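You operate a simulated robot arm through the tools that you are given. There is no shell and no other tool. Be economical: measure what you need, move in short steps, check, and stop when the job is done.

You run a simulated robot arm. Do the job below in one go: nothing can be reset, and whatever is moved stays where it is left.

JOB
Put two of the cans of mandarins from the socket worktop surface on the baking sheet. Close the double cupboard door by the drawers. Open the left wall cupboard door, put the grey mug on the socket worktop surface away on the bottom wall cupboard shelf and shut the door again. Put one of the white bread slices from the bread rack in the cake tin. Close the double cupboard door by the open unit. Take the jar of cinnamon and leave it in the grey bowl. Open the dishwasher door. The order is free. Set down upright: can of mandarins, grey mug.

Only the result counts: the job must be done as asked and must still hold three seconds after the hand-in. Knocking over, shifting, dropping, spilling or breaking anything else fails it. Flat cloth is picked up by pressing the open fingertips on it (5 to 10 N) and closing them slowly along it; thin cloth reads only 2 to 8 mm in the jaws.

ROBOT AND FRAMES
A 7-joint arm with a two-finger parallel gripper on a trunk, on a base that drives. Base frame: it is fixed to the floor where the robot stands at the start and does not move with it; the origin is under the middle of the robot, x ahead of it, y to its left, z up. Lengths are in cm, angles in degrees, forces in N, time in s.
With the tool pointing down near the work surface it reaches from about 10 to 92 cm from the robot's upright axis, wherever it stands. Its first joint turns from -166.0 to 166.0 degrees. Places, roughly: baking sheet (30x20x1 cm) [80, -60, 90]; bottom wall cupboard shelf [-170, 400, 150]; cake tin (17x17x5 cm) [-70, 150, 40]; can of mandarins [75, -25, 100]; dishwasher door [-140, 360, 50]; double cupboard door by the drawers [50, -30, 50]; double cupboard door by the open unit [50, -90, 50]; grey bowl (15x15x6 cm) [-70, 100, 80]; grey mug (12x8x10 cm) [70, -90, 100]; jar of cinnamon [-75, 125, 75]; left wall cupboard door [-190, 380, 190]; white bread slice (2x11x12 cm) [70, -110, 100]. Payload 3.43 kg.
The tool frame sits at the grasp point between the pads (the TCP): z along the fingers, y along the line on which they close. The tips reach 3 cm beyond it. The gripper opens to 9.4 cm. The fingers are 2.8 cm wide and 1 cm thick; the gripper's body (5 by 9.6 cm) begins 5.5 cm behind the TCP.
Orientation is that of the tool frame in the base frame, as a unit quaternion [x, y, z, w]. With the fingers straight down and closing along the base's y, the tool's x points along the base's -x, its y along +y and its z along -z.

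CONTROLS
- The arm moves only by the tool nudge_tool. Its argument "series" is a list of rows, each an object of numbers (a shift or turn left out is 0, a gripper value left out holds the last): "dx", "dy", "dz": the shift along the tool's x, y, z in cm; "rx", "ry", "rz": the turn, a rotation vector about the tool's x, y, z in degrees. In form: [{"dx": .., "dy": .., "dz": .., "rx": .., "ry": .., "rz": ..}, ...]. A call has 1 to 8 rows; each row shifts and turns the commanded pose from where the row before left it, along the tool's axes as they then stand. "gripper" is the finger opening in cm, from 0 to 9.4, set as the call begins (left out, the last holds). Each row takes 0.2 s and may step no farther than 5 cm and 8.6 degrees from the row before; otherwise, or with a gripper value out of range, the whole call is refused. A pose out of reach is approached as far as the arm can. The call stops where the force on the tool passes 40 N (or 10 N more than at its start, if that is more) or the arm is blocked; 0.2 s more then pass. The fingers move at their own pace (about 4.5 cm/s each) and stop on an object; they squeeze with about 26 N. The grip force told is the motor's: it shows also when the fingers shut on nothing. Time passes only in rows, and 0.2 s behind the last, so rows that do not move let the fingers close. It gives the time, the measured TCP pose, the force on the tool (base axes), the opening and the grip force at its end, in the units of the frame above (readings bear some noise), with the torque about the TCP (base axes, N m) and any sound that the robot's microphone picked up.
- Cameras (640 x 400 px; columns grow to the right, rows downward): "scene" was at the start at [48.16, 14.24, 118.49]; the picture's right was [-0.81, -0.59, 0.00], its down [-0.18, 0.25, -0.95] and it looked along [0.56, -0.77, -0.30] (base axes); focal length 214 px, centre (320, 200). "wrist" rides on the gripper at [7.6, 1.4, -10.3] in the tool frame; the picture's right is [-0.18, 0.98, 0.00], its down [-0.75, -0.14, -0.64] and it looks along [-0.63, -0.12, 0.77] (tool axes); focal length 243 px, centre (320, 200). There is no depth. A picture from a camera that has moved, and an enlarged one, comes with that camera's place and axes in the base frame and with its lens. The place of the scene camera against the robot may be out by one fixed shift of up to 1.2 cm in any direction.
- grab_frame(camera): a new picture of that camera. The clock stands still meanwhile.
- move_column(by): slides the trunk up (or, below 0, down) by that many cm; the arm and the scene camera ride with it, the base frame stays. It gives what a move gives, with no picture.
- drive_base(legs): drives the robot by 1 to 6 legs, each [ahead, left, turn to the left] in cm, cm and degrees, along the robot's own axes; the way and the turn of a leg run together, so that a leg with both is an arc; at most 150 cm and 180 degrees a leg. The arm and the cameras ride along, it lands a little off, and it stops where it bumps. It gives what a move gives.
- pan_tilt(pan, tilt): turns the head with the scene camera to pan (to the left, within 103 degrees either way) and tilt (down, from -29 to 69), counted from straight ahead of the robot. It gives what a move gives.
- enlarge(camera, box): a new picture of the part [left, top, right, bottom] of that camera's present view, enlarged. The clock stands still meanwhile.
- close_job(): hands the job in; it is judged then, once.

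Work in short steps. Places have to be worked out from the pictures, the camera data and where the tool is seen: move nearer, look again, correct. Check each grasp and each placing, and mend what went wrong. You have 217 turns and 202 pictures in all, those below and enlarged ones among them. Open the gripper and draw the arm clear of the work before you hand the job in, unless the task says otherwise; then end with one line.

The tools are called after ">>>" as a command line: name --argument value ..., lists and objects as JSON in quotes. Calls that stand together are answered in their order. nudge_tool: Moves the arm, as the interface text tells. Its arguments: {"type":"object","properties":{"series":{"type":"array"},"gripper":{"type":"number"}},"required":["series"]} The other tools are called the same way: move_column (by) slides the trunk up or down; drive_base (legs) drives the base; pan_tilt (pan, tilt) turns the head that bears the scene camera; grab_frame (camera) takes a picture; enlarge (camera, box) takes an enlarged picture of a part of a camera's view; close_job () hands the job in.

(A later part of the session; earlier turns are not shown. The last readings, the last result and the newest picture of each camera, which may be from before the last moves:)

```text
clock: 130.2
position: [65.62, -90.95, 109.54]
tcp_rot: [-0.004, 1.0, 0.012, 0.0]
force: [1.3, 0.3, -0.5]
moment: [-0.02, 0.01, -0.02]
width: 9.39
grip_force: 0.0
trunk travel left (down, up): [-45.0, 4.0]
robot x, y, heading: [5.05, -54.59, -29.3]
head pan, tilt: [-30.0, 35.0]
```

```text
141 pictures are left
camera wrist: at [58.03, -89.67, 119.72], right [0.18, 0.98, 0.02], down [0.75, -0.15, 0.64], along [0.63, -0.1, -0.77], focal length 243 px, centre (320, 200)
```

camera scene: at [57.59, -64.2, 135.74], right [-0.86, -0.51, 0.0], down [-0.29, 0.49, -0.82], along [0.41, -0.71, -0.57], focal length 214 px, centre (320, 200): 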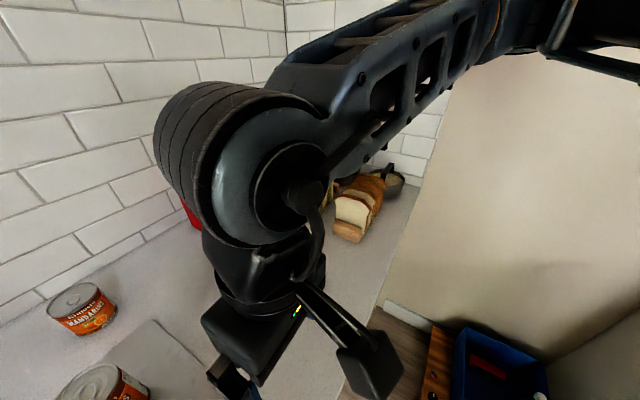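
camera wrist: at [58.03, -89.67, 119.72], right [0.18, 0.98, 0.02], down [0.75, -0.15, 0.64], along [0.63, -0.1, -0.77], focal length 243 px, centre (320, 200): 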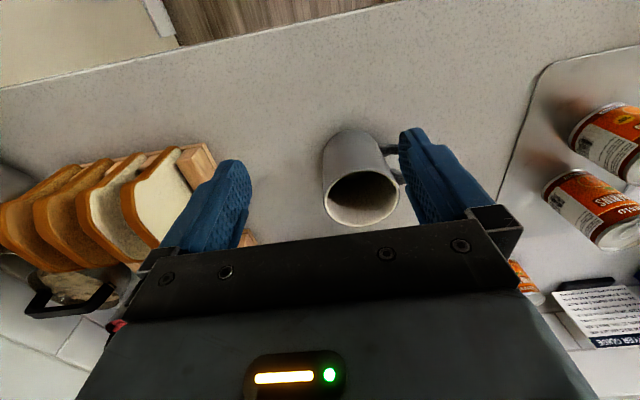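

No limit here this time. I go on to above the first slice.

>>> nudge_tool --series '[{"dy": -4, "dx": -0.7}, {"dy": -4, "dx": -0.7}, {"dy": -4, "dx": -0.7}]'

>>> grab_frame --camera "wrist"

>>> grab_frame --camera "scene"

```text
clock: 131.1
position: [67.83, -103.05, 109.26]
tcp_rot: [-0.004, 1.0, 0.013, 0.0]
force: [0.3, 0.1, 0.5]
moment: [-0.03, 0.02, 0.01]
width: 9.42
grip_force: 0.0
trunk travel left (down, up): [-45.0, 4.0]
robot x, y, heading: [5.41, -54.84, -29.5]
head pan, tilt: [-30.0, 35.0]
```

```text
140 pictures are left
camera wrist: at [60.13, -101.77, 119.59], right [0.18, 0.98, 0.02], down [0.75, -0.15, 0.64], along [0.63, -0.1, -0.77], focal length 243 px, centre (320, 200)
```

wrist: 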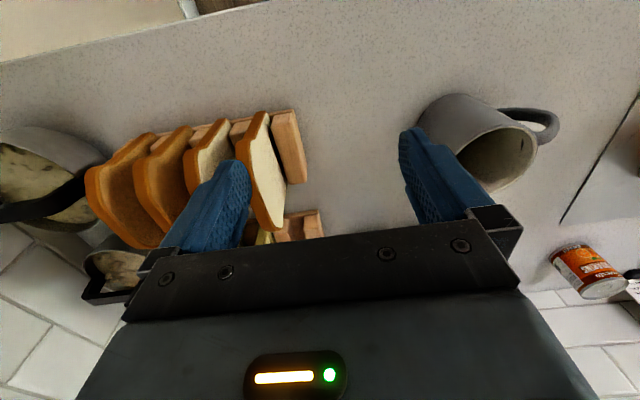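

```text
139 pictures are left
camera scene: at [57.6, -64.16, 135.74], right [-0.86, -0.51, 0.0], down [-0.29, 0.49, -0.82], along [0.42, -0.71, -0.57], focal length 214 px, centre (320, 200)
```

scene: 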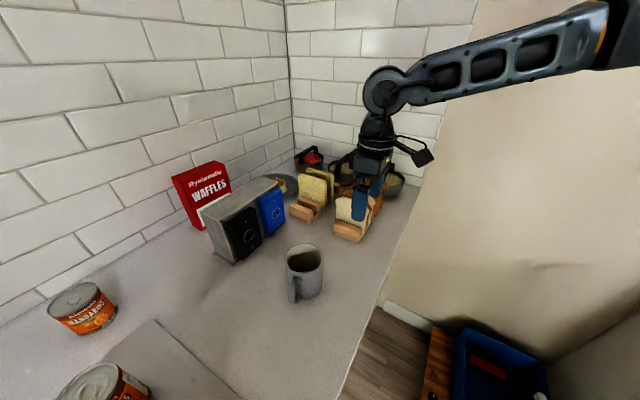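

The second slice is white too, the others brown. Slice 1's top lies near y −107 with roughly 1.8 cm to the next. I narrow the gripper to 2.6 cm and centre above it for a closer look.

>>> nudge_tool --series '[{"dy": -3.5, "dx": -2}, {}, {}]' --gripper 2.8

>>> grab_frame --camera "wrist"

```text
clock: 131.8
position: [70.02, -106.54, 109.52]
tcp_rot: [-0.003, 1.0, 0.011, 0.0]
force: [0.5, -0.2, 0.1]
moment: [-0.01, 0.01, -0.02]
width: 2.77
grip_force: 0.1
trunk travel left (down, up): [-45.0, 4.0]
robot x, y, heading: [5.63, -55.02, -29.3]
head pan, tilt: [-30.0, 35.0]
```

```text
138 pictures are left
camera wrist: at [62.2, -105.32, 119.65], right [0.18, 0.98, 0.02], down [0.75, -0.15, 0.64], along [0.63, -0.1, -0.77], focal length 243 px, centre (320, 200)
```

wrist: 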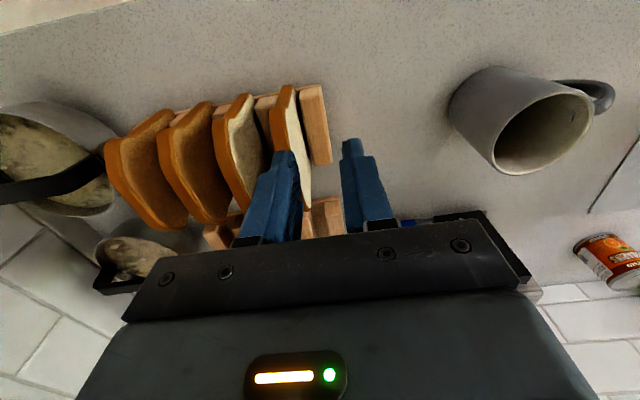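

Slice 1's top edge is about 2.3 cm farther in −y; the gap to slice 2 is about 2.5 cm. I shift over and drop 2 cm to look again.

>>> nudge_tool --series '[{"dy": -2.3}, {"dz": 2}]'

>>> enlarge --camera "wrist" --box '[160, 50, 420, 250]'

```text
clock: 132.4
position: [69.8, -108.79, 108.47]
tcp_rot: [0.0, 1.0, 0.011, 0.0]
force: [0.2, -1.0, -0.5]
moment: [0.0, -0.02, 0.03]
width: 2.8
grip_force: 0.0
out of reach, approached as far as the arm can: row 2
trunk travel left (down, up): [-45.0, 4.0]
robot x, y, heading: [5.14, -54.56, -29.7]
head pan, tilt: [-30.0, 35.0]
```

```text
2.00 times, centred on (290, 150) of wrist
camera zoom: at [62.13, -107.58, 118.66], right [0.18, 0.98, 0.02], down [0.75, -0.16, 0.64], along [0.63, -0.1, -0.77], focal length 485 px, centre (380, 300)
```

zoom: 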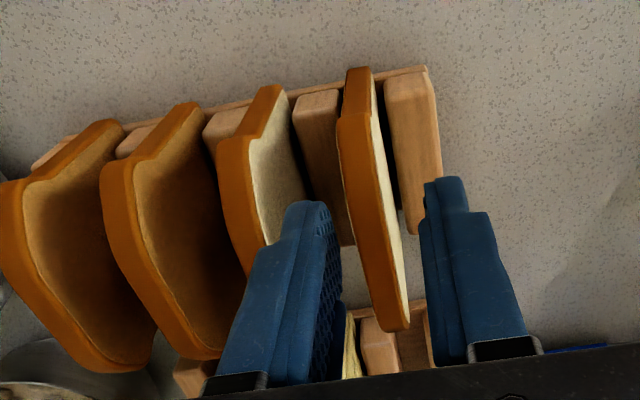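

The slice sits neatly between the fingers; its plane is turned about −4°. I turn the tool to match and try lowering.

>>> nudge_tool --series '[{"rz": 5}, {"dz": 2}]'

```text
clock: 133.1
position: [69.81, -108.81, 106.23]
tcp_rot: [0.041, 0.999, 0.011, 0.0]
force: [-0.5, -0.2, -0.1]
moment: [0.03, -0.03, -0.01]
width: 2.82
grip_force: 0.1
trunk travel left (down, up): [-45.0, 4.0]
robot x, y, heading: [5.47, -54.53, -29.4]
head pan, tilt: [-30.0, 35.0]
```

>>> nudge_tool --series '[{"dz": 1.2}]'

>>> enlarge --camera "wrist" --box '[160, 50, 420, 250]'

```text
clock: 133.4
position: [69.8, -108.82, 104.94]
tcp_rot: [0.04, 0.999, 0.012, 0.001]
force: [0.8, -0.5, 0.7]
moment: [-0.02, 0.0, 0.02]
width: 2.78
grip_force: 0.1
trunk travel left (down, up): [-45.0, 4.0]
robot x, y, heading: [5.32, -54.74, -29.7]
head pan, tilt: [-30.0, 35.0]
```

```text
2.00 times, centred on (290, 150) of wrist
camera zoom: at [62.32, -106.9, 115.31], right [0.26, 0.96, 0.02], down [0.74, -0.22, 0.64], along [0.62, -0.15, -0.77], focal length 485 px, centre (380, 300)
```

zoom: 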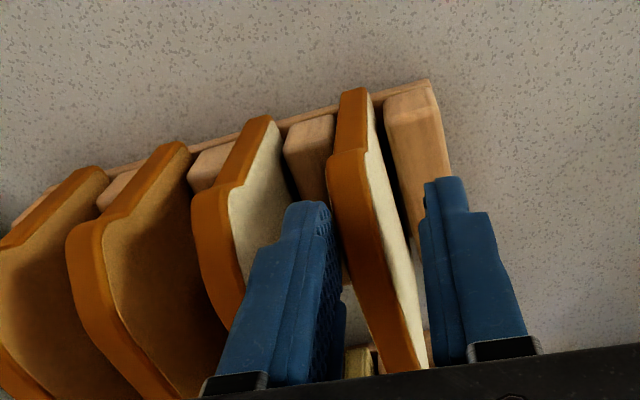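

Slice is slightly nearer the left finger; I shift 0.5 cm and lower further.

>>> nudge_tool --series '[{"dy": -0.5}, {"dz": 1.5}, {"dz": 1.5}, {"dz": 1}]'

>>> enlarge --camera "wrist" --box '[160, 50, 420, 250]'

```text
clock: 134.4
position: [69.82, -109.26, 101.0]
tcp_rot: [0.04, 0.999, 0.012, 0.0]
force: [-1.5, -1.0, -0.1]
moment: [-0.01, 0.01, 0.01]
width: 2.81
grip_force: 0.0
trunk travel left (down, up): [-45.0, 4.0]
robot x, y, heading: [5.59, -54.7, -29.7]
head pan, tilt: [-30.0, 35.0]
```

```text
2.00 times, centred on (290, 150) of wrist
camera zoom: at [62.27, -107.29, 111.32], right [0.26, 0.96, 0.02], down [0.74, -0.22, 0.64], along [0.62, -0.15, -0.77], focal length 485 px, centre (380, 300)
```

zoom: 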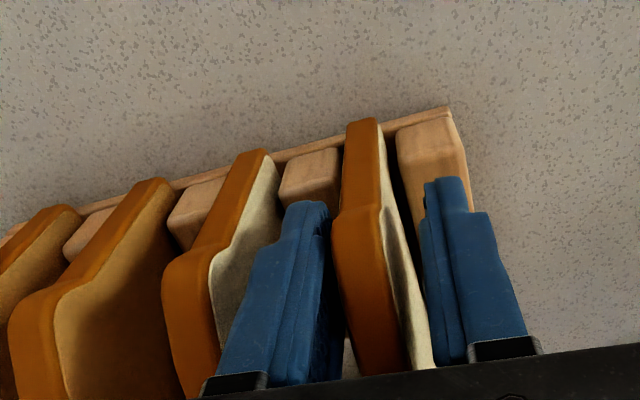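

Both fingers straddle the slice cleanly. I close.

>>> nudge_tool --series '[{}, {}, {}, {}]' --gripper 0.4

>>> nudge_tool --series '[{"dz": -2}, {"dz": -3}, {"dz": -3}, {"dz": -3}]'

>>> grab_frame --camera "wrist"

>>> grab_frame --camera "scene"

```text
clock: 135.4
position: [69.65, -109.22, 101.0]
tcp_rot: [0.04, 0.999, 0.01, 0.0]
force: [0.1, -0.3, 0.0]
moment: [-0.03, 0.0, 0.04]
width: 1.59
grip_force: 26.2
trunk travel left (down, up): [-45.0, 4.0]
robot x, y, heading: [5.29, -54.65, -29.6]
head pan, tilt: [-30.0, 35.0]
```

```text
clock: 136.4
position: [69.87, -109.42, 112.21]
tcp_rot: [0.04, 0.999, 0.012, -0.001]
force: [0.4, 0.4, -0.6]
moment: [-0.02, -0.01, 0.02]
width: 1.56
grip_force: 26.4
trunk travel left (down, up): [-45.0, 4.0]
robot x, y, heading: [5.4, -54.49, -29.8]
head pan, tilt: [-30.0, 35.0]
```

```text
134 pictures are left
camera wrist: at [62.31, -107.59, 122.5], right [0.26, 0.96, 0.02], down [0.74, -0.22, 0.64], along [0.62, -0.15, -0.77], focal length 243 px, centre (320, 200)
```

wrist: 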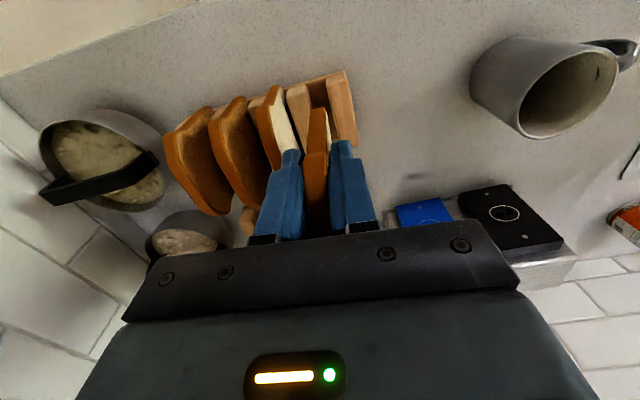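

```text
133 pictures are left
camera scene: at [57.61, -64.21, 135.73], right [-0.86, -0.51, 0.0], down [-0.29, 0.49, -0.82], along [0.42, -0.71, -0.57], focal length 214 px, centre (320, 200)
```

scene: 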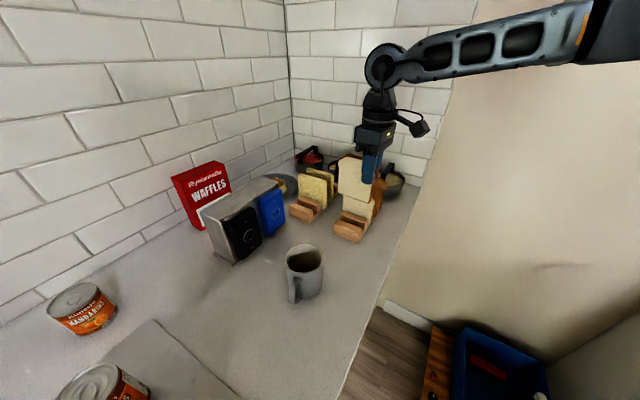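

The slice is held. I lift a bit more and draw it back clear of the counter before driving away.

>>> nudge_tool --series '[{"dz": -2.5}, {"dx": 4}, {"dx": 4}, {"dx": 4}, {"dx": 4}, {"dx": 4}]'

>>> grab_frame --camera "scene"

```text
clock: 137.8
position: [49.89, -107.77, 114.57]
tcp_rot: [0.041, 0.999, 0.011, -0.001]
force: [0.0, -0.4, 0.2]
moment: [0.01, 0.05, -0.02]
width: 1.6
grip_force: 26.4
trunk travel left (down, up): [-45.0, 4.0]
robot x, y, heading: [5.22, -55.03, -29.5]
head pan, tilt: [-30.0, 35.0]
```

```text
132 pictures are left
camera scene: at [57.67, -64.18, 135.71], right [-0.86, -0.51, 0.0], down [-0.29, 0.49, -0.82], along [0.42, -0.71, -0.57], focal length 214 px, centre (320, 200)
```

scene: 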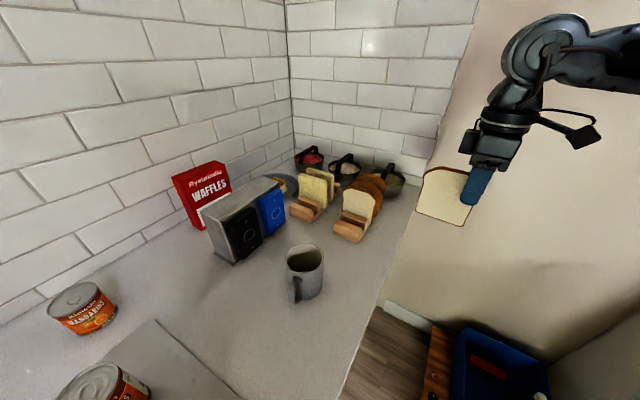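

Clear. I drive back-left along the aisle, keeping the heading, to the open floor near the island.

>>> drive_base --legs '[[-37, 65.2, 0], [-37, 65.2, 0]]'

>>> pan_tilt --pan 103 --tilt 30

>>> grab_frame --camera "scene"

```text
clock: 143.2
position: [49.81, -17.78, 114.69]
tcp_rot: [0.046, 0.999, 0.011, 0.0]
force: [-0.1, 0.2, -0.4]
moment: [0.03, 0.04, -0.03]
width: 1.61
grip_force: 26.2
trunk travel left (down, up): [-45.0, 4.0]
robot x, y, heading: [5.77, 35.91, -29.8]
head pan, tilt: [-30.0, 35.0]
stopped in leg 2: the robot was blocked; the commanded pose is now the measured one
```

```text
clock: 145.4
position: [49.84, -17.75, 114.62]
tcp_rot: [0.046, 0.999, 0.012, -0.001]
force: [-0.2, -0.3, -0.4]
moment: [0.01, 0.02, 0.0]
width: 1.59
grip_force: 25.9
trunk travel left (down, up): [-45.0, 4.0]
robot x, y, heading: [6.04, 35.49, -30.3]
head pan, tilt: [103.0, 30.0]
```

```text
131 pictures are left
camera scene: at [56.11, 42.06, 136.52], right [0.96, -0.29, 0.0], down [-0.15, -0.48, -0.87], along [0.25, 0.83, -0.5], focal length 214 px, centre (320, 200)
```

scene: 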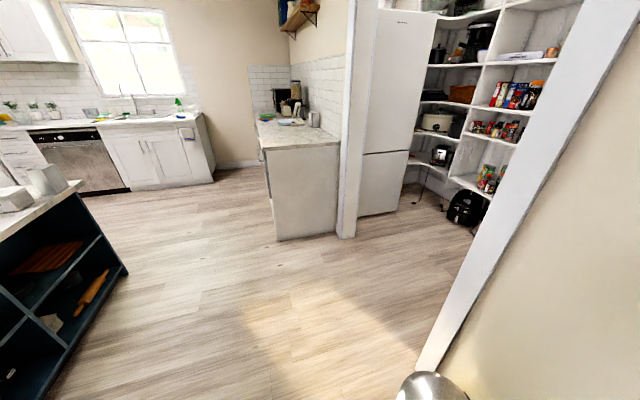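

Something blocked the base again near the island corner. I back off a little and turn right so the head can look toward that area.

>>> drive_base --legs '[[6, -10.4, 0], [0, 0, -60]]'

>>> pan_tilt --pan -103 --tilt 40

>>> grab_frame --camera "scene"

```text
clock: 149.2
position: [-17.76, -41.59, 114.78]
tcp_rot: [0.534, 0.846, 0.01, 0.005]
force: [-0.4, -0.2, -0.1]
moment: [-0.01, 0.01, 0.01]
width: 1.58
grip_force: 25.8
trunk travel left (down, up): [-45.0, 4.0]
robot x, y, heading: [5.57, 23.73, -89.2]
head pan, tilt: [103.0, 30.0]
```

```text
clock: 152.2
position: [-17.74, -41.72, 114.7]
tcp_rot: [0.534, 0.845, 0.01, 0.006]
force: [0.2, 0.7, -0.1]
moment: [0.01, 0.03, 0.03]
width: 1.57
grip_force: 26.2
trunk travel left (down, up): [-45.0, 4.0]
robot x, y, heading: [5.62, 23.1, -89.5]
head pan, tilt: [-103.0, 40.0]
```

```text
130 pictures are left
camera scene: at [19.87, -16.36, 134.99], right [0.21, 0.98, 0.0], down [0.63, -0.14, -0.77], along [-0.75, 0.16, -0.64], focal length 214 px, centre (320, 200)
```

scene: 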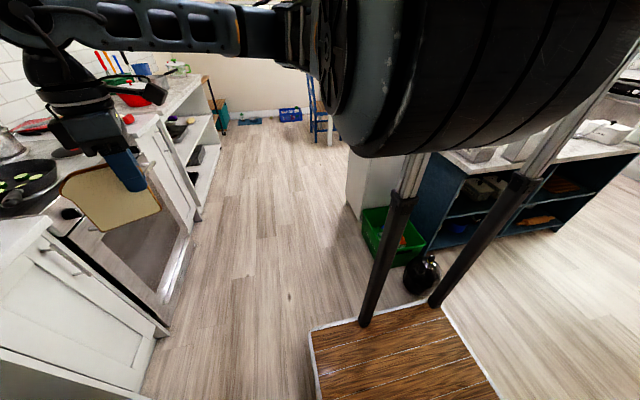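

The blocker was a black pot-like object on the floor at about [−42,65]; the base's rear reaches farther back (~49 cm) than I thought. I reverse along the aisle, clear of it, then turn to face the island.

>>> drive_base --legs '[[-60, 5, 0], [-37, 22, 0], [0, 0, -90]]'

>>> pan_tilt --pan 0 --tilt 40

>>> grab_frame --camera "scene"

```text
clock: 161.8
position: [-33.31, 146.92, 114.76]
tcp_rot: [0.978, 0.209, 0.004, 0.012]
force: [-0.3, 0.5, 0.5]
moment: [0.02, -0.02, -0.01]
width: 1.58
grip_force: 25.5
trunk travel left (down, up): [-45.0, 4.0]
robot x, y, heading: [31.62, 122.01, 179.2]
head pan, tilt: [-103.0, 40.0]
```

```text
clock: 163.6
position: [-33.13, 146.97, 114.73]
tcp_rot: [0.978, 0.209, 0.003, 0.011]
force: [-0.8, -0.4, -0.6]
moment: [0.01, -0.01, 0.01]
width: 1.55
grip_force: 25.9
trunk travel left (down, up): [-45.0, 4.0]
robot x, y, heading: [31.4, 121.93, 179.4]
head pan, tilt: [0.0, 40.0]
```

```text
129 pictures are left
camera scene: at [-19.14, 101.29, 134.99], right [0.01, 1.0, 0.0], down [0.64, -0.01, -0.77], along [-0.77, 0.01, -0.64], focal length 214 px, centre (320, 200)
```

scene: 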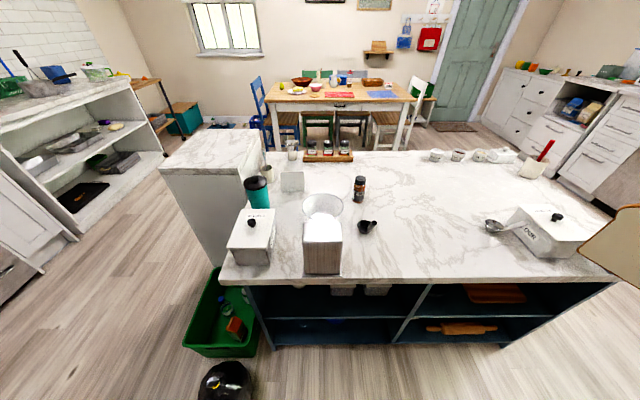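

Good overview: bowl near [−83,103], a spice jar near [−83,118] on the island, shelves below. I lower the trunk to look into the shelves for the cake tin.

>>> move_column --by -43

>>> pan_tilt --pan -25 --tilt 40

>>> grab_frame --camera "scene"

```text
refused: -43 is not a number from -40 to 40
```

```text
clock: 164.5
position: [-33.1, 146.87, 114.76]
tcp_rot: [0.978, 0.209, 0.003, 0.011]
force: [-0.2, 0.6, -0.5]
moment: [0.01, -0.01, -0.02]
width: 1.63
grip_force: 26.1
trunk travel left (down, up): [-45.0, 4.0]
robot x, y, heading: [31.68, 121.81, 179.1]
head pan, tilt: [-25.0, 40.0]
```

```text
128 pictures are left
camera scene: at [-18.3, 104.86, 134.99], right [0.43, 0.9, 0.0], down [0.58, -0.28, -0.77], along [-0.69, 0.33, -0.64], focal length 214 px, centre (320, 200)
```

scene: 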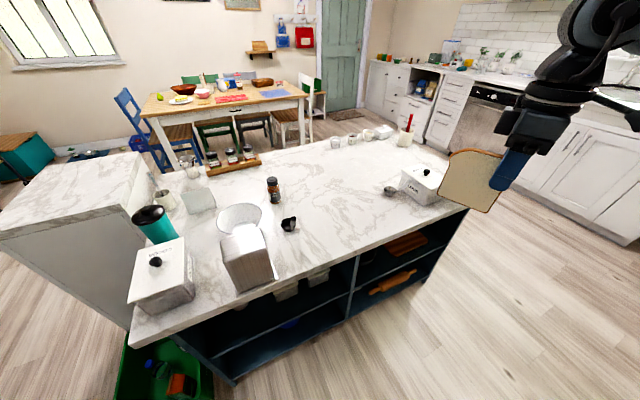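

>>> move_column --by -40

>>> pan_tilt --pan -25 --tilt 30

>>> grab_frame --camera "scene"

```text
clock: 168.3
position: [-33.19, 146.98, 74.67]
tcp_rot: [0.978, 0.21, 0.003, 0.011]
force: [0.0, 0.5, 0.0]
moment: [0.0, -0.05, -0.03]
width: 1.6
grip_force: 25.9
trunk travel left (down, up): [-5.0, 44.0]
robot x, y, heading: [31.71, 121.6, 179.4]
head pan, tilt: [-25.0, 40.0]
```

```text
clock: 169.0
position: [-33.16, 147.04, 74.7]
tcp_rot: [0.978, 0.209, 0.003, 0.012]
force: [-0.4, -0.4, 0.0]
moment: [0.01, -0.02, 0.0]
width: 1.59
grip_force: 26.1
trunk travel left (down, up): [-5.0, 44.0]
robot x, y, heading: [31.08, 121.77, 179.3]
head pan, tilt: [-25.0, 30.0]
```

```text
127 pictures are left
camera scene: at [-18.79, 105.1, 96.52], right [0.43, 0.9, 0.0], down [0.45, -0.22, -0.87], along [-0.78, 0.38, -0.5], focal length 214 px, centre (320, 200)
```

scene: 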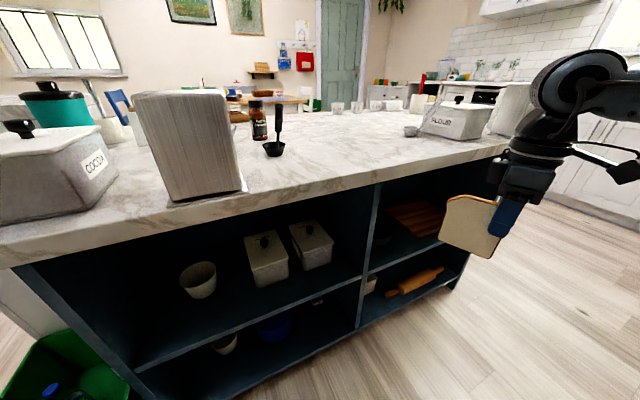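

>>> enlarge --camera "scene" --box '[340, 160, 480, 320]'

```text
2.50 times, centred on (410, 240) of scene
camera zoom: at [-18.79, 105.1, 96.52], right [0.43, 0.9, 0.0], down [0.45, -0.22, -0.87], along [-0.78, 0.38, -0.5], focal length 536 px, centre (95, 100)
```

zoom: 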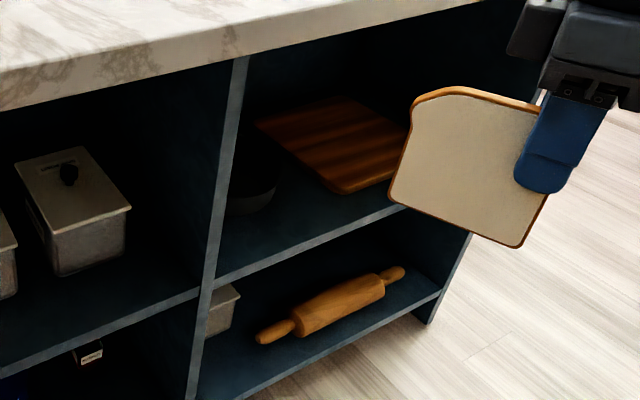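

The dark round tin sits on the upper shelf, right column, near [−70,150,41], next to the divider. I plan to bring the slice in with the tool pitched about 30° below horizontal and the slice lying flat. First line up the base and turn the tool.

>>> drive_base --legs '[[-8, -26, 0]]'

>>> nudge_tool --series '[{"rz": 8}, {"rz": 8}, {"rz": 8}, {"dx": -4}, {"dx": -3}]'

>>> nudge_tool --series '[{"ry": -8.5}, {"ry": -8.5}, {"ry": -8.5}, {"ry": -8.5}, {"ry": -8.5}, {"ry": -8.5}, {"ry": -8.5}]'

```text
clock: 170.9
position: [-24.77, 173.14, 74.71]
tcp_rot: [0.978, 0.21, 0.004, 0.011]
force: [0.3, 0.4, 0.1]
moment: [0.02, 0.02, -0.01]
width: 1.6
grip_force: 26.2
trunk travel left (down, up): [-5.0, 44.0]
robot x, y, heading: [39.9, 147.93, 179.5]
head pan, tilt: [-25.0, 30.0]
```

```text
clock: 172.1
position: [-31.77, 173.02, 74.48]
tcp_rot: [1.0, 0.001, 0.005, 0.011]
force: [0.7, 0.6, 0.1]
moment: [-0.04, -0.02, 0.0]
width: 1.59
grip_force: 25.5
trunk travel left (down, up): [-5.0, 44.0]
robot x, y, heading: [39.96, 147.98, 179.3]
head pan, tilt: [-25.0, 30.0]
```

```text
clock: 173.7
position: [-31.82, 172.99, 74.63]
tcp_rot: [0.871, -0.004, -0.492, 0.009]
force: [0.3, -0.1, 0.0]
moment: [0.0, -0.01, 0.01]
width: 1.57
grip_force: 26.2
trunk travel left (down, up): [-5.0, 44.0]
robot x, y, heading: [39.89, 148.18, 179.6]
head pan, tilt: [-25.0, 30.0]
```

Pitch is right. Now I roll the tool 90° so the slice lies flat, with the camera ending on the +y side.

>>> nudge_tool --series '[{"rz": -8.5}, {"rz": -8.5}, {"rz": -8.5}, {"rz": -8.5}, {"rz": -8.5}, {"rz": -8.5}, {"rz": -8.5}, {"rz": -8.5}]'

>>> nudge_tool --series '[{"rz": -8.5}, {"rz": -8.5}, {"rz": -5}]'

>>> grab_frame --camera "wrist"

>>> grab_frame --camera "scene"

```text
clock: 175.5
position: [-31.8, 172.88, 74.54]
tcp_rot: [0.723, 0.485, -0.412, -0.267]
force: [0.1, 0.0, -0.6]
moment: [-0.01, -0.03, -0.03]
width: 1.57
grip_force: 26.5
trunk travel left (down, up): [-5.0, 44.0]
robot x, y, heading: [39.96, 148.24, 179.4]
head pan, tilt: [-25.0, 30.0]
```

```text
clock: 176.3
position: [-34.16, 171.86, 79.86]
tcp_rot: [0.636, 0.596, -0.367, -0.325]
force: [0.2, -0.5, -0.2]
moment: [0.02, 0.0, 0.01]
width: 1.62
grip_force: 26.2
out of reach, approached as far as the arm can: row 1, 2, 3
trunk travel left (down, up): [-5.0, 44.0]
robot x, y, heading: [39.66, 147.74, 179.4]
head pan, tilt: [-25.0, 30.0]
```

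```text
125 pictures are left
camera wrist: at [-24.59, 179.66, 83.3], right [0.51, -0.26, -0.82], down [0.46, -0.72, 0.51], along [-0.73, -0.64, -0.25], focal length 243 px, centre (320, 200)
```

wrist: 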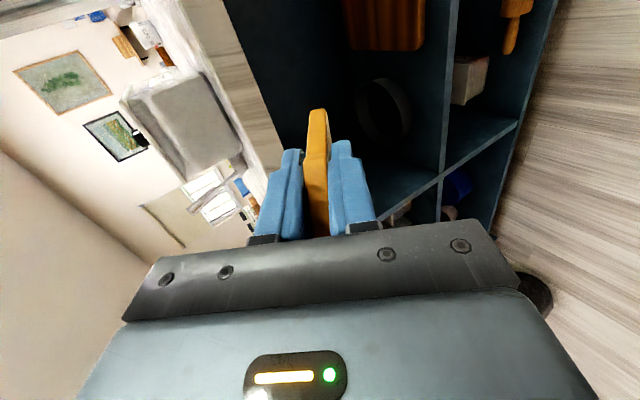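

```text
124 pictures are left
camera scene: at [-10.38, 131.14, 96.51], right [0.43, 0.9, 0.0], down [0.45, -0.22, -0.87], along [-0.78, 0.37, -0.5], focal length 214 px, centre (320, 200)
```

scene: 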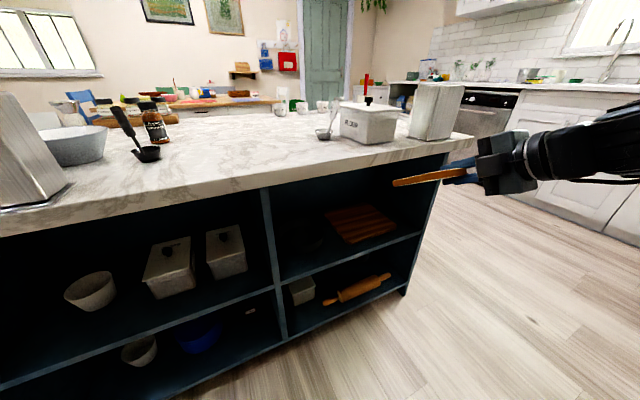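

The slice is nearly flat now and the tin is visible. I enlarge the shelf in the scene view to locate the tin precisely.

>>> enlarge --camera "scene" --box '[250, 180, 430, 300]'

>>> enlarge --camera "wrist" --box '[280, 40, 480, 200]'

```text
3.33 times, centred on (340, 240) of scene
camera zoom: at [-10.38, 131.14, 96.51], right [0.43, 0.9, 0.0], down [0.45, -0.22, -0.87], along [-0.78, 0.37, -0.5], focal length 715 px, centre (253, 67)
```

zoom: 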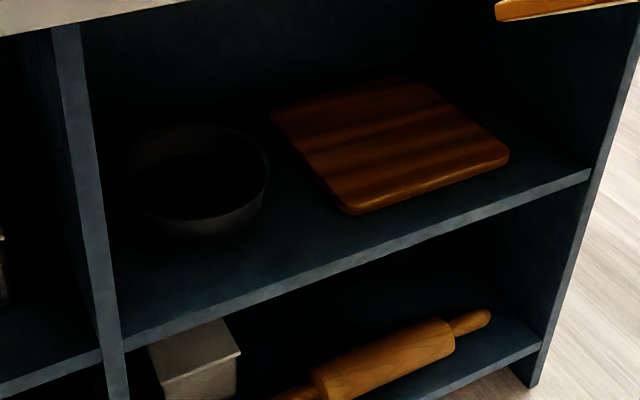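

```text
2.50 times, centred on (380, 120) of wrist
camera zoom: at [-24.59, 179.66, 83.3], right [0.51, -0.26, -0.82], down [0.46, -0.72, 0.51], along [-0.73, -0.64, -0.25], focal length 606 px, centre (170, 400)
```

zoom: 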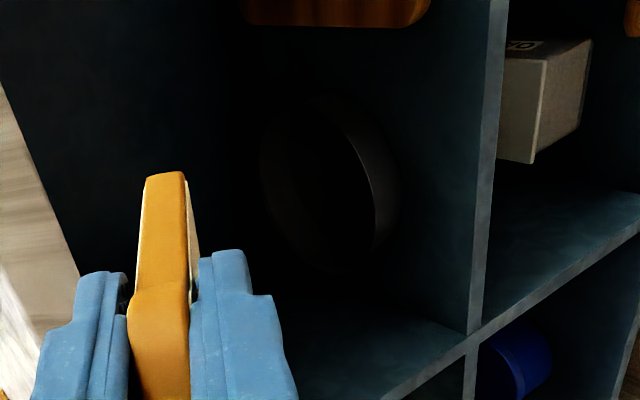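

The tin centre works out at [−71,152.6], rim z≈46, radius 8.5. I bring the hand down to shelf height in front of the opening, aligned with the tin.

>>> nudge_tool --series '[{"dx": -2.29, "dy": 3.27, "dz": 1.6}, {"dx": -2.29, "dy": 3.27, "dz": 1.6}, {"dx": -2.29, "dy": 3.27, "dz": 1.6}, {"dx": -2.29, "dy": 3.27, "dz": 1.6}, {"dx": -2.29, "dy": 3.27, "dz": 1.6}, {"dx": -2.29, "dy": 3.27, "dz": 1.6}, {"dx": -2.29, "dy": 3.27, "dz": 1.6}]'

>>> grab_frame --camera "scene"

```text
clock: 177.9
position: [-38.42, 155.11, 75.51]
tcp_rot: [0.621, 0.613, -0.351, -0.339]
force: [-0.4, -0.8, 0.2]
moment: [-0.01, -0.01, 0.01]
width: 1.59
grip_force: 26.3
out of reach, approached as far as the arm can: row 1, 2, 3, 4, 5, 6, 7
trunk travel left (down, up): [-5.0, 44.0]
robot x, y, heading: [39.82, 147.79, 179.4]
head pan, tilt: [-25.0, 30.0]
```

```text
121 pictures are left
camera scene: at [-10.38, 131.12, 96.52], right [0.43, 0.9, 0.0], down [0.45, -0.22, -0.87], along [-0.78, 0.37, -0.5], focal length 214 px, centre (320, 200)
```

scene: 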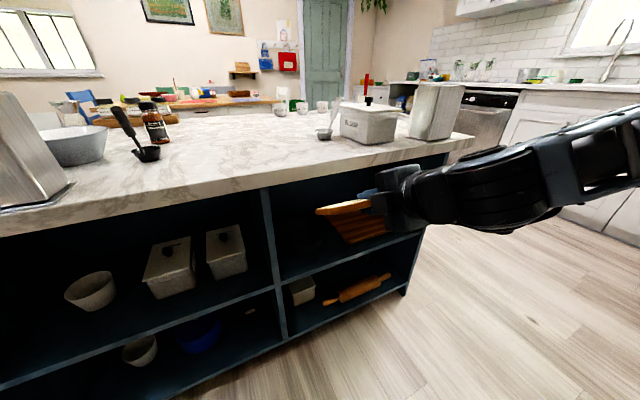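

This looks like the wrist-roll joint limit. I roll the other way round (180° from here) so the slice is again flat but away from the limit.

>>> nudge_tool --series '[{"dz": -3}, {"rz": 8.5}, {"rz": 8.5}, {"rz": 8.5}, {"rz": 8.5}, {"rz": 8.5}, {"rz": 8.5}, {"rz": 8.5}]'

>>> nudge_tool --series '[{"rz": 8.5}, {"rz": 8.5}, {"rz": 8.5}, {"rz": 8.5}, {"rz": 8.5}, {"rz": 8.5}, {"rz": 8.5}]'

>>> nudge_tool --series '[{"rz": 8.5}, {"rz": 8.5}, {"rz": 8.5}, {"rz": 8.5}, {"rz": 8.5}, {"rz": 8.5}]'

```text
clock: 179.7
position: [-36.4, 155.17, 76.77]
tcp_rot: [0.841, 0.224, -0.477, -0.121]
force: [0.4, 0.0, 0.2]
moment: [0.0, -0.03, -0.02]
width: 1.57
grip_force: 25.7
out of reach, approached as far as the arm can: row 1
trunk travel left (down, up): [-5.0, 44.0]
robot x, y, heading: [39.81, 147.95, 179.4]
head pan, tilt: [-25.0, 30.0]
```

```text
clock: 181.3
position: [-36.43, 155.01, 76.82]
tcp_rot: [0.842, -0.223, -0.474, 0.133]
force: [0.2, 0.2, 0.5]
moment: [0.01, -0.03, 0.02]
width: 1.62
grip_force: 26.1
trunk travel left (down, up): [-5.0, 44.0]
robot x, y, heading: [39.83, 147.68, 179.5]
head pan, tilt: [-25.0, 30.0]
```

```text
clock: 182.7
position: [-36.32, 155.07, 76.79]
tcp_rot: [0.664, -0.563, -0.37, 0.323]
force: [0.6, -0.6, -0.4]
moment: [-0.03, -0.03, -0.01]
width: 1.61
grip_force: 26.7
trunk travel left (down, up): [-5.0, 44.0]
robot x, y, heading: [39.68, 147.62, 179.6]
head pan, tilt: [-25.0, 30.0]
```

>>> nudge_tool --series '[{"rz": 8.5}, {"dx": 0.74, "dy": -3.8, "dz": 1.76}, {"dx": 0.74, "dy": -3.8, "dz": 1.76}, {"dx": 0.74, "dy": -3.8, "dz": 1.76}, {"dx": 0.74, "dy": -3.8, "dz": 1.76}, {"dx": 0.74, "dy": -3.8, "dz": 1.76}]'

>>> grab_frame --camera "scene"

>>> grab_frame --camera "wrist"

```text
clock: 184.1
position: [-35.37, 155.69, 68.24]
tcp_rot: [0.625, -0.607, -0.338, 0.354]
force: [-0.3, 0.5, -0.8]
moment: [-0.05, 0.02, 0.02]
width: 1.59
grip_force: 26.5
out of reach, approached as far as the arm can: row 3, 4, 5, 6
trunk travel left (down, up): [-5.0, 44.0]
robot x, y, heading: [39.67, 148.12, 179.5]
head pan, tilt: [-25.0, 30.0]
```

```text
120 pictures are left
camera scene: at [-10.38, 131.1, 96.52], right [0.43, 0.9, 0.0], down [0.45, -0.22, -0.87], along [-0.78, 0.37, -0.5], focal length 214 px, centre (320, 200)
```

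scene: 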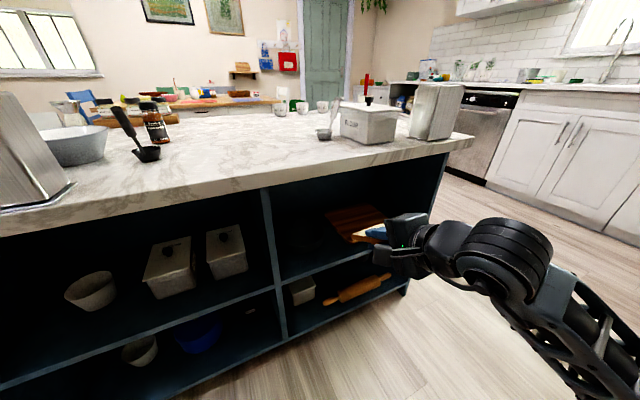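

```text
119 pictures are left
camera wrist: at [-27.16, 148.44, 74.7], right [-0.51, 0.17, 0.84], down [0.6, 0.78, 0.21], along [-0.61, 0.61, -0.5], focal length 243 px, centre (320, 200)
```

wrist: 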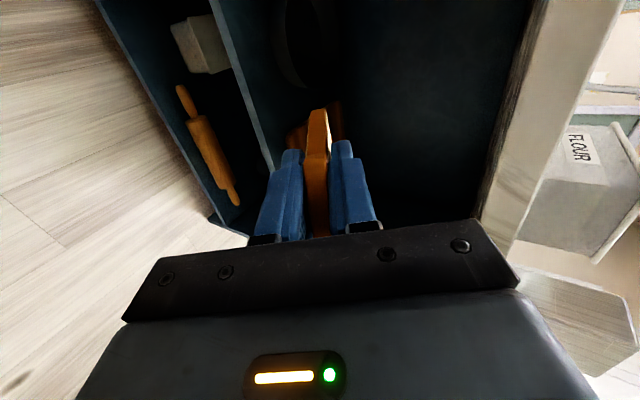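

The elbow is now below; the lower limit may ease farther out. I try moving outward and down in small steps.

>>> nudge_tool --series '[{"dx": 1, "dy": 0.5, "dz": 4}, {"dx": 1, "dy": -1.5, "dz": 3.5}, {"dx": 1, "dy": -1.5, "dz": 3.5}]'

```text
clock: 184.9
position: [-36.23, 156.2, 67.93]
tcp_rot: [0.622, -0.61, -0.343, 0.352]
force: [0.3, 0.0, -0.8]
moment: [0.01, 0.01, -0.01]
width: 1.6
grip_force: 25.7
out of reach, approached as far as the arm can: row 1, 2, 3
trunk travel left (down, up): [-5.0, 44.0]
robot x, y, heading: [39.91, 147.94, 179.5]
head pan, tilt: [-25.0, 30.0]
```

Probably the roll joint again in this posture. I roll back 25° and test whether outward motion frees up.

>>> nudge_tool --series '[{"rz": -8.5}, {"rz": -8.5}, {"rz": -8.5}, {"dz": 3}, {"dz": 3}]'

>>> pan_tilt --pan -60 --tilt 30

>>> grab_frame --camera "scene"

```text
clock: 186.1
position: [-38.48, 155.99, 67.0]
tcp_rot: [0.743, -0.454, -0.41, 0.27]
force: [0.2, 0.6, -0.4]
moment: [-0.03, 0.01, 0.01]
width: 1.58
grip_force: 26.0
out of reach, approached as far as the arm can: row 4, 5
trunk travel left (down, up): [-5.0, 44.0]
robot x, y, heading: [39.52, 147.91, 179.3]
head pan, tilt: [-25.0, 30.0]
```

```text
clock: 187.2
position: [-38.59, 155.96, 66.95]
tcp_rot: [0.743, -0.455, -0.409, 0.27]
force: [0.8, -0.2, -0.7]
moment: [-0.05, -0.01, 0.01]
width: 1.6
grip_force: 25.8
trunk travel left (down, up): [-5.0, 44.0]
robot x, y, heading: [40.02, 148.05, 179.4]
head pan, tilt: [-60.0, 30.0]
```

```text
118 pictures are left
camera scene: at [-6.67, 135.09, 96.52], right [0.87, 0.49, 0.0], down [0.25, -0.44, -0.87], along [-0.43, 0.75, -0.5], focal length 214 px, centre (320, 200)
```

scene: 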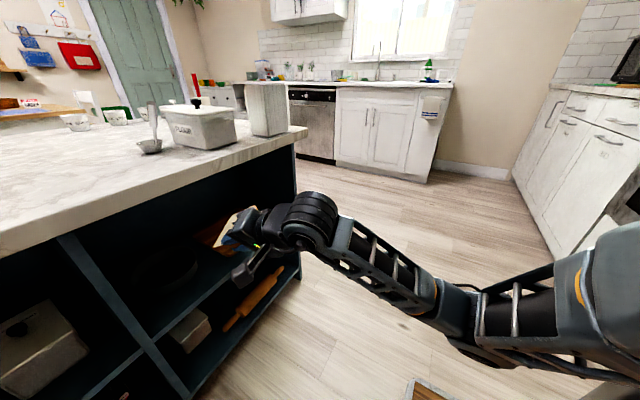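

The elbow has dropped low, which limits the wrist. I undo the roll and pitch, then redo it with the trunk higher so the elbow stays above.

>>> nudge_tool --series '[{"rz": -8}, {"rz": -8}, {"rz": -8}, {"rz": -8}, {"rz": -8}, {"rz": -8}, {"rz": -8}, {"rz": -8}]'

>>> nudge_tool --series '[{"ry": 8.5}, {"ry": 8.5}, {"ry": 8.5}, {"ry": 8.5}, {"ry": 8.5}, {"ry": 8.5}, {"ry": 8.5}]'

>>> move_column --by 30

>>> grab_frame --camera "scene"

```text
clock: 188.9
position: [-37.29, 156.36, 66.91]
tcp_rot: [0.871, 0.006, -0.491, 0.009]
force: [-0.7, -0.1, -1.3]
moment: [0.01, -0.04, 0.03]
width: 1.6
grip_force: 25.6
out of reach, approached as far as the arm can: row 1, 2, 3
trunk travel left (down, up): [-5.0, 44.0]
robot x, y, heading: [39.86, 148.32, 179.5]
head pan, tilt: [-60.0, 30.0]
```

```text
clock: 190.6
position: [-37.3, 156.18, 67.01]
tcp_rot: [1.0, 0.005, 0.005, 0.003]
force: [0.0, -0.3, 0.3]
moment: [-0.02, 0.01, 0.01]
width: 1.62
grip_force: 26.3
trunk travel left (down, up): [-5.0, 44.0]
robot x, y, heading: [39.91, 148.03, 179.4]
head pan, tilt: [-60.0, 30.0]
```

```text
clock: 193.6
position: [-37.48, 156.2, 96.98]
tcp_rot: [1.0, 0.006, 0.005, 0.002]
force: [0.2, -1.2, -0.4]
moment: [0.0, -0.02, 0.01]
width: 1.59
grip_force: 26.4
trunk travel left (down, up): [-35.0, 14.0]
robot x, y, heading: [39.72, 147.98, 179.4]
head pan, tilt: [-60.0, 30.0]
```

```text
117 pictures are left
camera scene: at [-6.67, 135.09, 126.52], right [0.87, 0.49, 0.0], down [0.25, -0.44, -0.87], along [-0.42, 0.75, -0.5], focal length 214 px, centre (320, 200)
```

scene: 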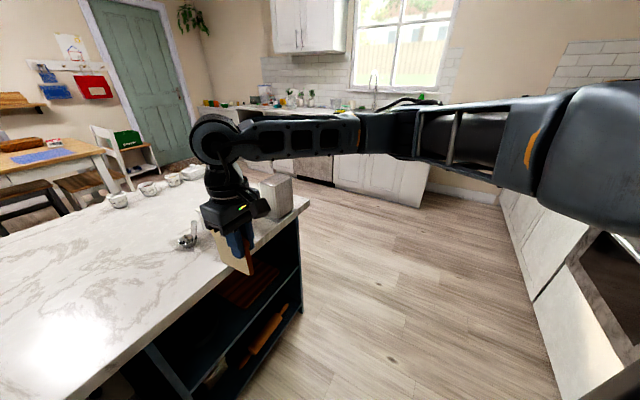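

Good posture. I lower the hand vertically with the trunk up, so the elbow stays above.

>>> nudge_tool --series '[{"dz": 5}, {"dz": 5}, {"dz": 5}, {"dz": 5}, {"dz": 5}, {"dz": 5}, {"dz": 5}]'

>>> nudge_tool --series '[{"ry": -8.5}, {"ry": -8.5}, {"ry": -8.5}, {"ry": -8.5}, {"ry": -8.5}, {"ry": -8.5}, {"ry": -8.5}]'

>>> grab_frame --camera "scene"

```text
clock: 195.2
position: [-37.24, 156.07, 62.24]
tcp_rot: [1.0, 0.005, 0.004, 0.003]
force: [0.2, 0.0, 0.3]
moment: [0.01, -0.01, 0.01]
width: 1.59
grip_force: 25.8
trunk travel left (down, up): [-35.0, 14.0]
robot x, y, heading: [39.99, 147.96, 179.5]
head pan, tilt: [-60.0, 30.0]
```

```text
clock: 196.8
position: [-38.27, 157.16, 63.45]
tcp_rot: [0.964, 0.006, -0.266, 0.009]
force: [-0.4, 0.0, -0.2]
moment: [-0.02, -0.04, 0.01]
width: 1.59
grip_force: 26.1
out of reach, approached as far as the arm can: row 4, 5, 6, 7
trunk travel left (down, up): [-35.0, 14.0]
robot x, y, heading: [40.25, 147.73, 179.6]
head pan, tilt: [-60.0, 30.0]
```

```text
116 pictures are left
camera scene: at [-6.67, 135.1, 126.52], right [0.87, 0.49, 0.0], down [0.25, -0.44, -0.87], along [-0.42, 0.75, -0.5], focal length 214 px, centre (320, 200)
```

scene: 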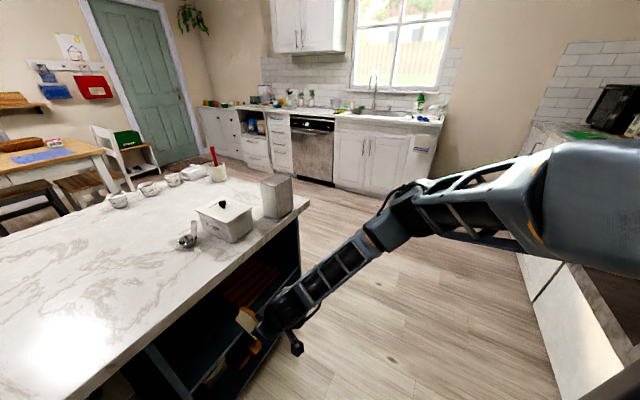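

The hand can't bend past being in line with the steep forearm. A flatter forearm should allow about 45°: I back the base up, reach farther out, and lower the trunk by 15.

>>> drive_base --legs '[[-13, 0, 0]]'

>>> nudge_tool --series '[{"dx": -3.65, "dz": -2.2}, {"dx": -3.65, "dz": -2.2}, {"dx": -3.65, "dz": -2.2}, {"dx": -3.65, "dz": -2.2}]'

>>> move_column --by -15

>>> nudge_tool --series '[{"ry": -8.5}, {"ry": -8.5}, {"ry": -8.5}, {"ry": -5}]'

>>> grab_frame --camera "scene"

```text
clock: 198.0
position: [-24.92, 157.14, 63.37]
tcp_rot: [0.964, 0.006, -0.266, 0.009]
force: [-0.3, 0.1, 0.4]
moment: [0.0, 0.01, 0.0]
width: 1.59
grip_force: 26.0
trunk travel left (down, up): [-35.0, 14.0]
robot x, y, heading: [52.88, 147.85, 179.2]
head pan, tilt: [-60.0, 30.0]
```

```text
clock: 199.0
position: [-33.02, 157.28, 78.64]
tcp_rot: [0.964, 0.005, -0.264, 0.009]
force: [0.3, -0.3, -0.8]
moment: [0.0, 0.01, 0.01]
width: 1.58
grip_force: 26.1
trunk travel left (down, up): [-35.0, 14.0]
robot x, y, heading: [52.97, 148.04, 179.4]
head pan, tilt: [-60.0, 30.0]
```

```text
clock: 200.8
position: [-33.08, 157.33, 63.65]
tcp_rot: [0.964, 0.006, -0.265, 0.009]
force: [0.0, 0.1, -0.5]
moment: [0.0, -0.02, 0.0]
width: 1.59
grip_force: 26.0
trunk travel left (down, up): [-20.0, 29.0]
robot x, y, heading: [52.94, 147.69, 179.2]
head pan, tilt: [-60.0, 30.0]
```

```text
clock: 201.8
position: [-32.84, 156.22, 63.23]
tcp_rot: [0.924, 0.012, -0.382, 0.015]
force: [0.6, 0.5, -0.7]
moment: [0.01, -0.04, 0.02]
width: 1.58
grip_force: 26.0
out of reach, approached as far as the arm can: row 2, 3, 4
trunk travel left (down, up): [-20.0, 29.0]
robot x, y, heading: [52.76, 147.73, 179.5]
head pan, tilt: [-60.0, 30.0]
```

```text
115 pictures are left
camera scene: at [6.58, 135.04, 111.53], right [0.87, 0.49, 0.0], down [0.24, -0.44, -0.87], along [-0.42, 0.76, -0.5], focal length 214 px, centre (320, 200)
```

scene: 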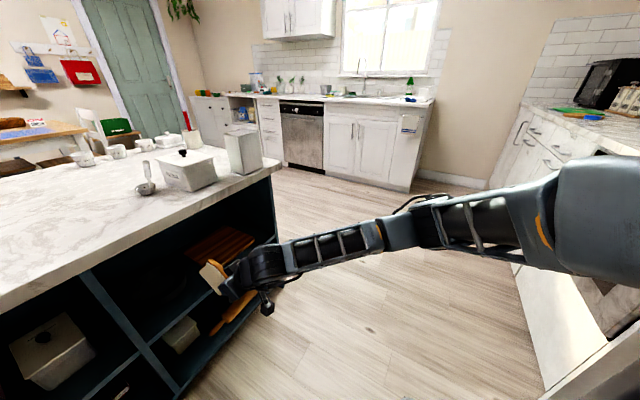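

Pitch is 45° now, enough. I roll +90° in place to bring the slice's plane level sideways.

>>> nudge_tool --series '[{"rz": 8.5}, {"rz": 8.5}, {"rz": 8.5}, {"rz": 8.5}, {"rz": 8.5}, {"rz": 8.5}, {"rz": 8.5}, {"rz": 8.5}]'

>>> nudge_tool --series '[{"rz": 8.5}, {"rz": 8.5}, {"rz": 5}]'

>>> pan_tilt --pan -40 --tilt 35

>>> grab_frame --camera "scene"

>>> grab_frame --camera "wrist"

```text
clock: 203.6
position: [-32.98, 156.21, 63.0]
tcp_rot: [0.772, -0.508, -0.306, 0.228]
force: [0.8, 1.2, -1.3]
moment: [-0.01, -0.05, 0.0]
width: 1.6
grip_force: 25.4
trunk travel left (down, up): [-20.0, 29.0]
robot x, y, heading: [53.1, 147.81, 179.3]
head pan, tilt: [-60.0, 30.0]
```

```text
clock: 204.4
position: [-33.02, 156.21, 63.13]
tcp_rot: [0.661, -0.646, -0.258, 0.282]
force: [0.5, -1.1, -0.3]
moment: [-0.01, -0.03, 0.0]
width: 1.57
grip_force: 25.9
trunk travel left (down, up): [-20.0, 29.0]
robot x, y, heading: [53.01, 147.89, 179.2]
head pan, tilt: [-60.0, 30.0]
```

```text
clock: 205.2
position: [-32.95, 156.14, 63.13]
tcp_rot: [0.662, -0.645, -0.258, 0.282]
force: [-0.2, -0.6, -1.5]
moment: [0.0, -0.03, 0.01]
width: 1.59
grip_force: 25.5
trunk travel left (down, up): [-20.0, 29.0]
robot x, y, heading: [53.53, 147.68, 179.3]
head pan, tilt: [-40.0, 35.0]
```

```text
114 pictures are left
camera scene: at [4.34, 132.9, 110.74], right [0.65, 0.76, 0.0], down [0.43, -0.37, -0.82], along [-0.62, 0.54, -0.57], focal length 214 px, centre (320, 200)
```

scene: 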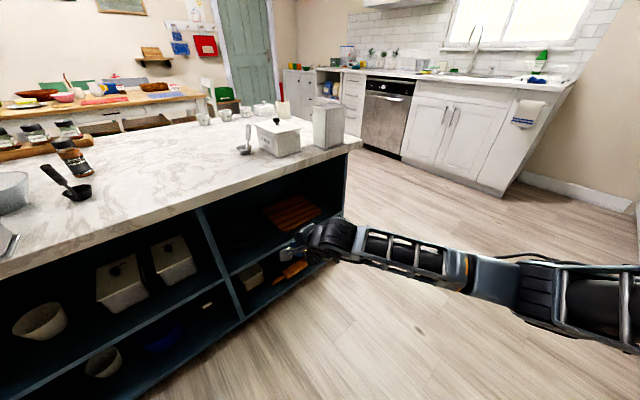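

```text
113 pictures are left
camera wrist: at [-26.49, 149.04, 71.54], right [-0.7, 0.17, 0.69], down [0.53, 0.78, 0.34], along [-0.48, 0.6, -0.64], focal length 243 px, centre (320, 200)
```

wrist: 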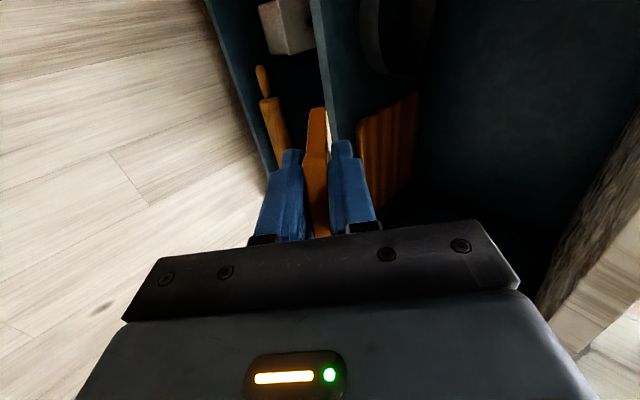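

Orientation is as wanted: slice level sideways, leading edge down at 45°. I align y with the tin, lower to z≈56, and drive in.

>>> nudge_tool --series '[{"dx": 2.2, "dy": -2.5, "dz": 2.6}, {"dx": 2.2, "dy": -2.5, "dz": 2.6}]'

>>> drive_base --legs '[[18, 0, 0]]'

>>> grab_frame --camera "scene"

>>> grab_frame --camera "wrist"

```text
clock: 205.8
position: [-31.7, 156.69, 59.31]
tcp_rot: [0.663, -0.645, -0.256, 0.28]
force: [0.1, 0.4, 0.3]
moment: [0.0, -0.03, -0.02]
width: 1.62
grip_force: 25.8
out of reach, approached as far as the arm can: row 1, 2
trunk travel left (down, up): [-20.0, 29.0]
robot x, y, heading: [52.76, 147.75, 179.4]
head pan, tilt: [-40.0, 35.0]
```

```text
clock: 207.3
position: [-49.79, 156.81, 59.44]
tcp_rot: [0.663, -0.645, -0.255, 0.28]
force: [0.3, -0.1, -0.1]
moment: [-0.04, 0.02, -0.03]
width: 1.6
grip_force: 26.4
trunk travel left (down, up): [-20.0, 29.0]
robot x, y, heading: [34.85, 147.78, 179.5]
head pan, tilt: [-40.0, 35.0]
```

```text
112 pictures are left
camera scene: at [-13.7, 133.09, 110.74], right [0.65, 0.76, 0.0], down [0.43, -0.37, -0.82], along [-0.62, 0.53, -0.57], focal length 214 px, centre (320, 200)
```

scene: 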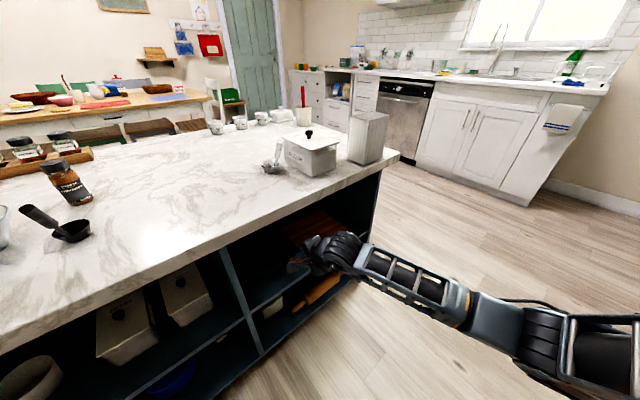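

```text
111 pictures are left
camera wrist: at [-43.32, 149.83, 67.85], right [-0.71, 0.17, 0.69], down [0.52, 0.78, 0.34], along [-0.48, 0.6, -0.64], focal length 243 px, centre (320, 200)
```

wrist: 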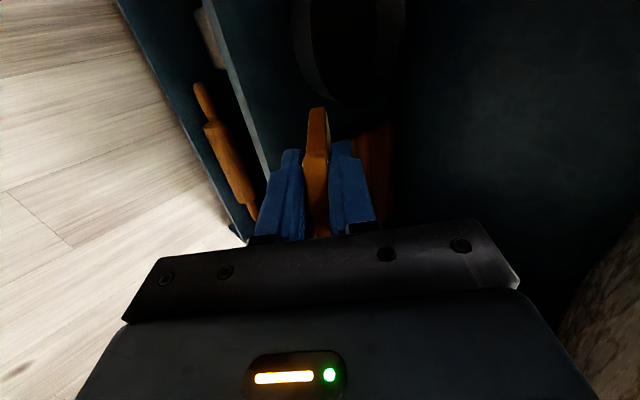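

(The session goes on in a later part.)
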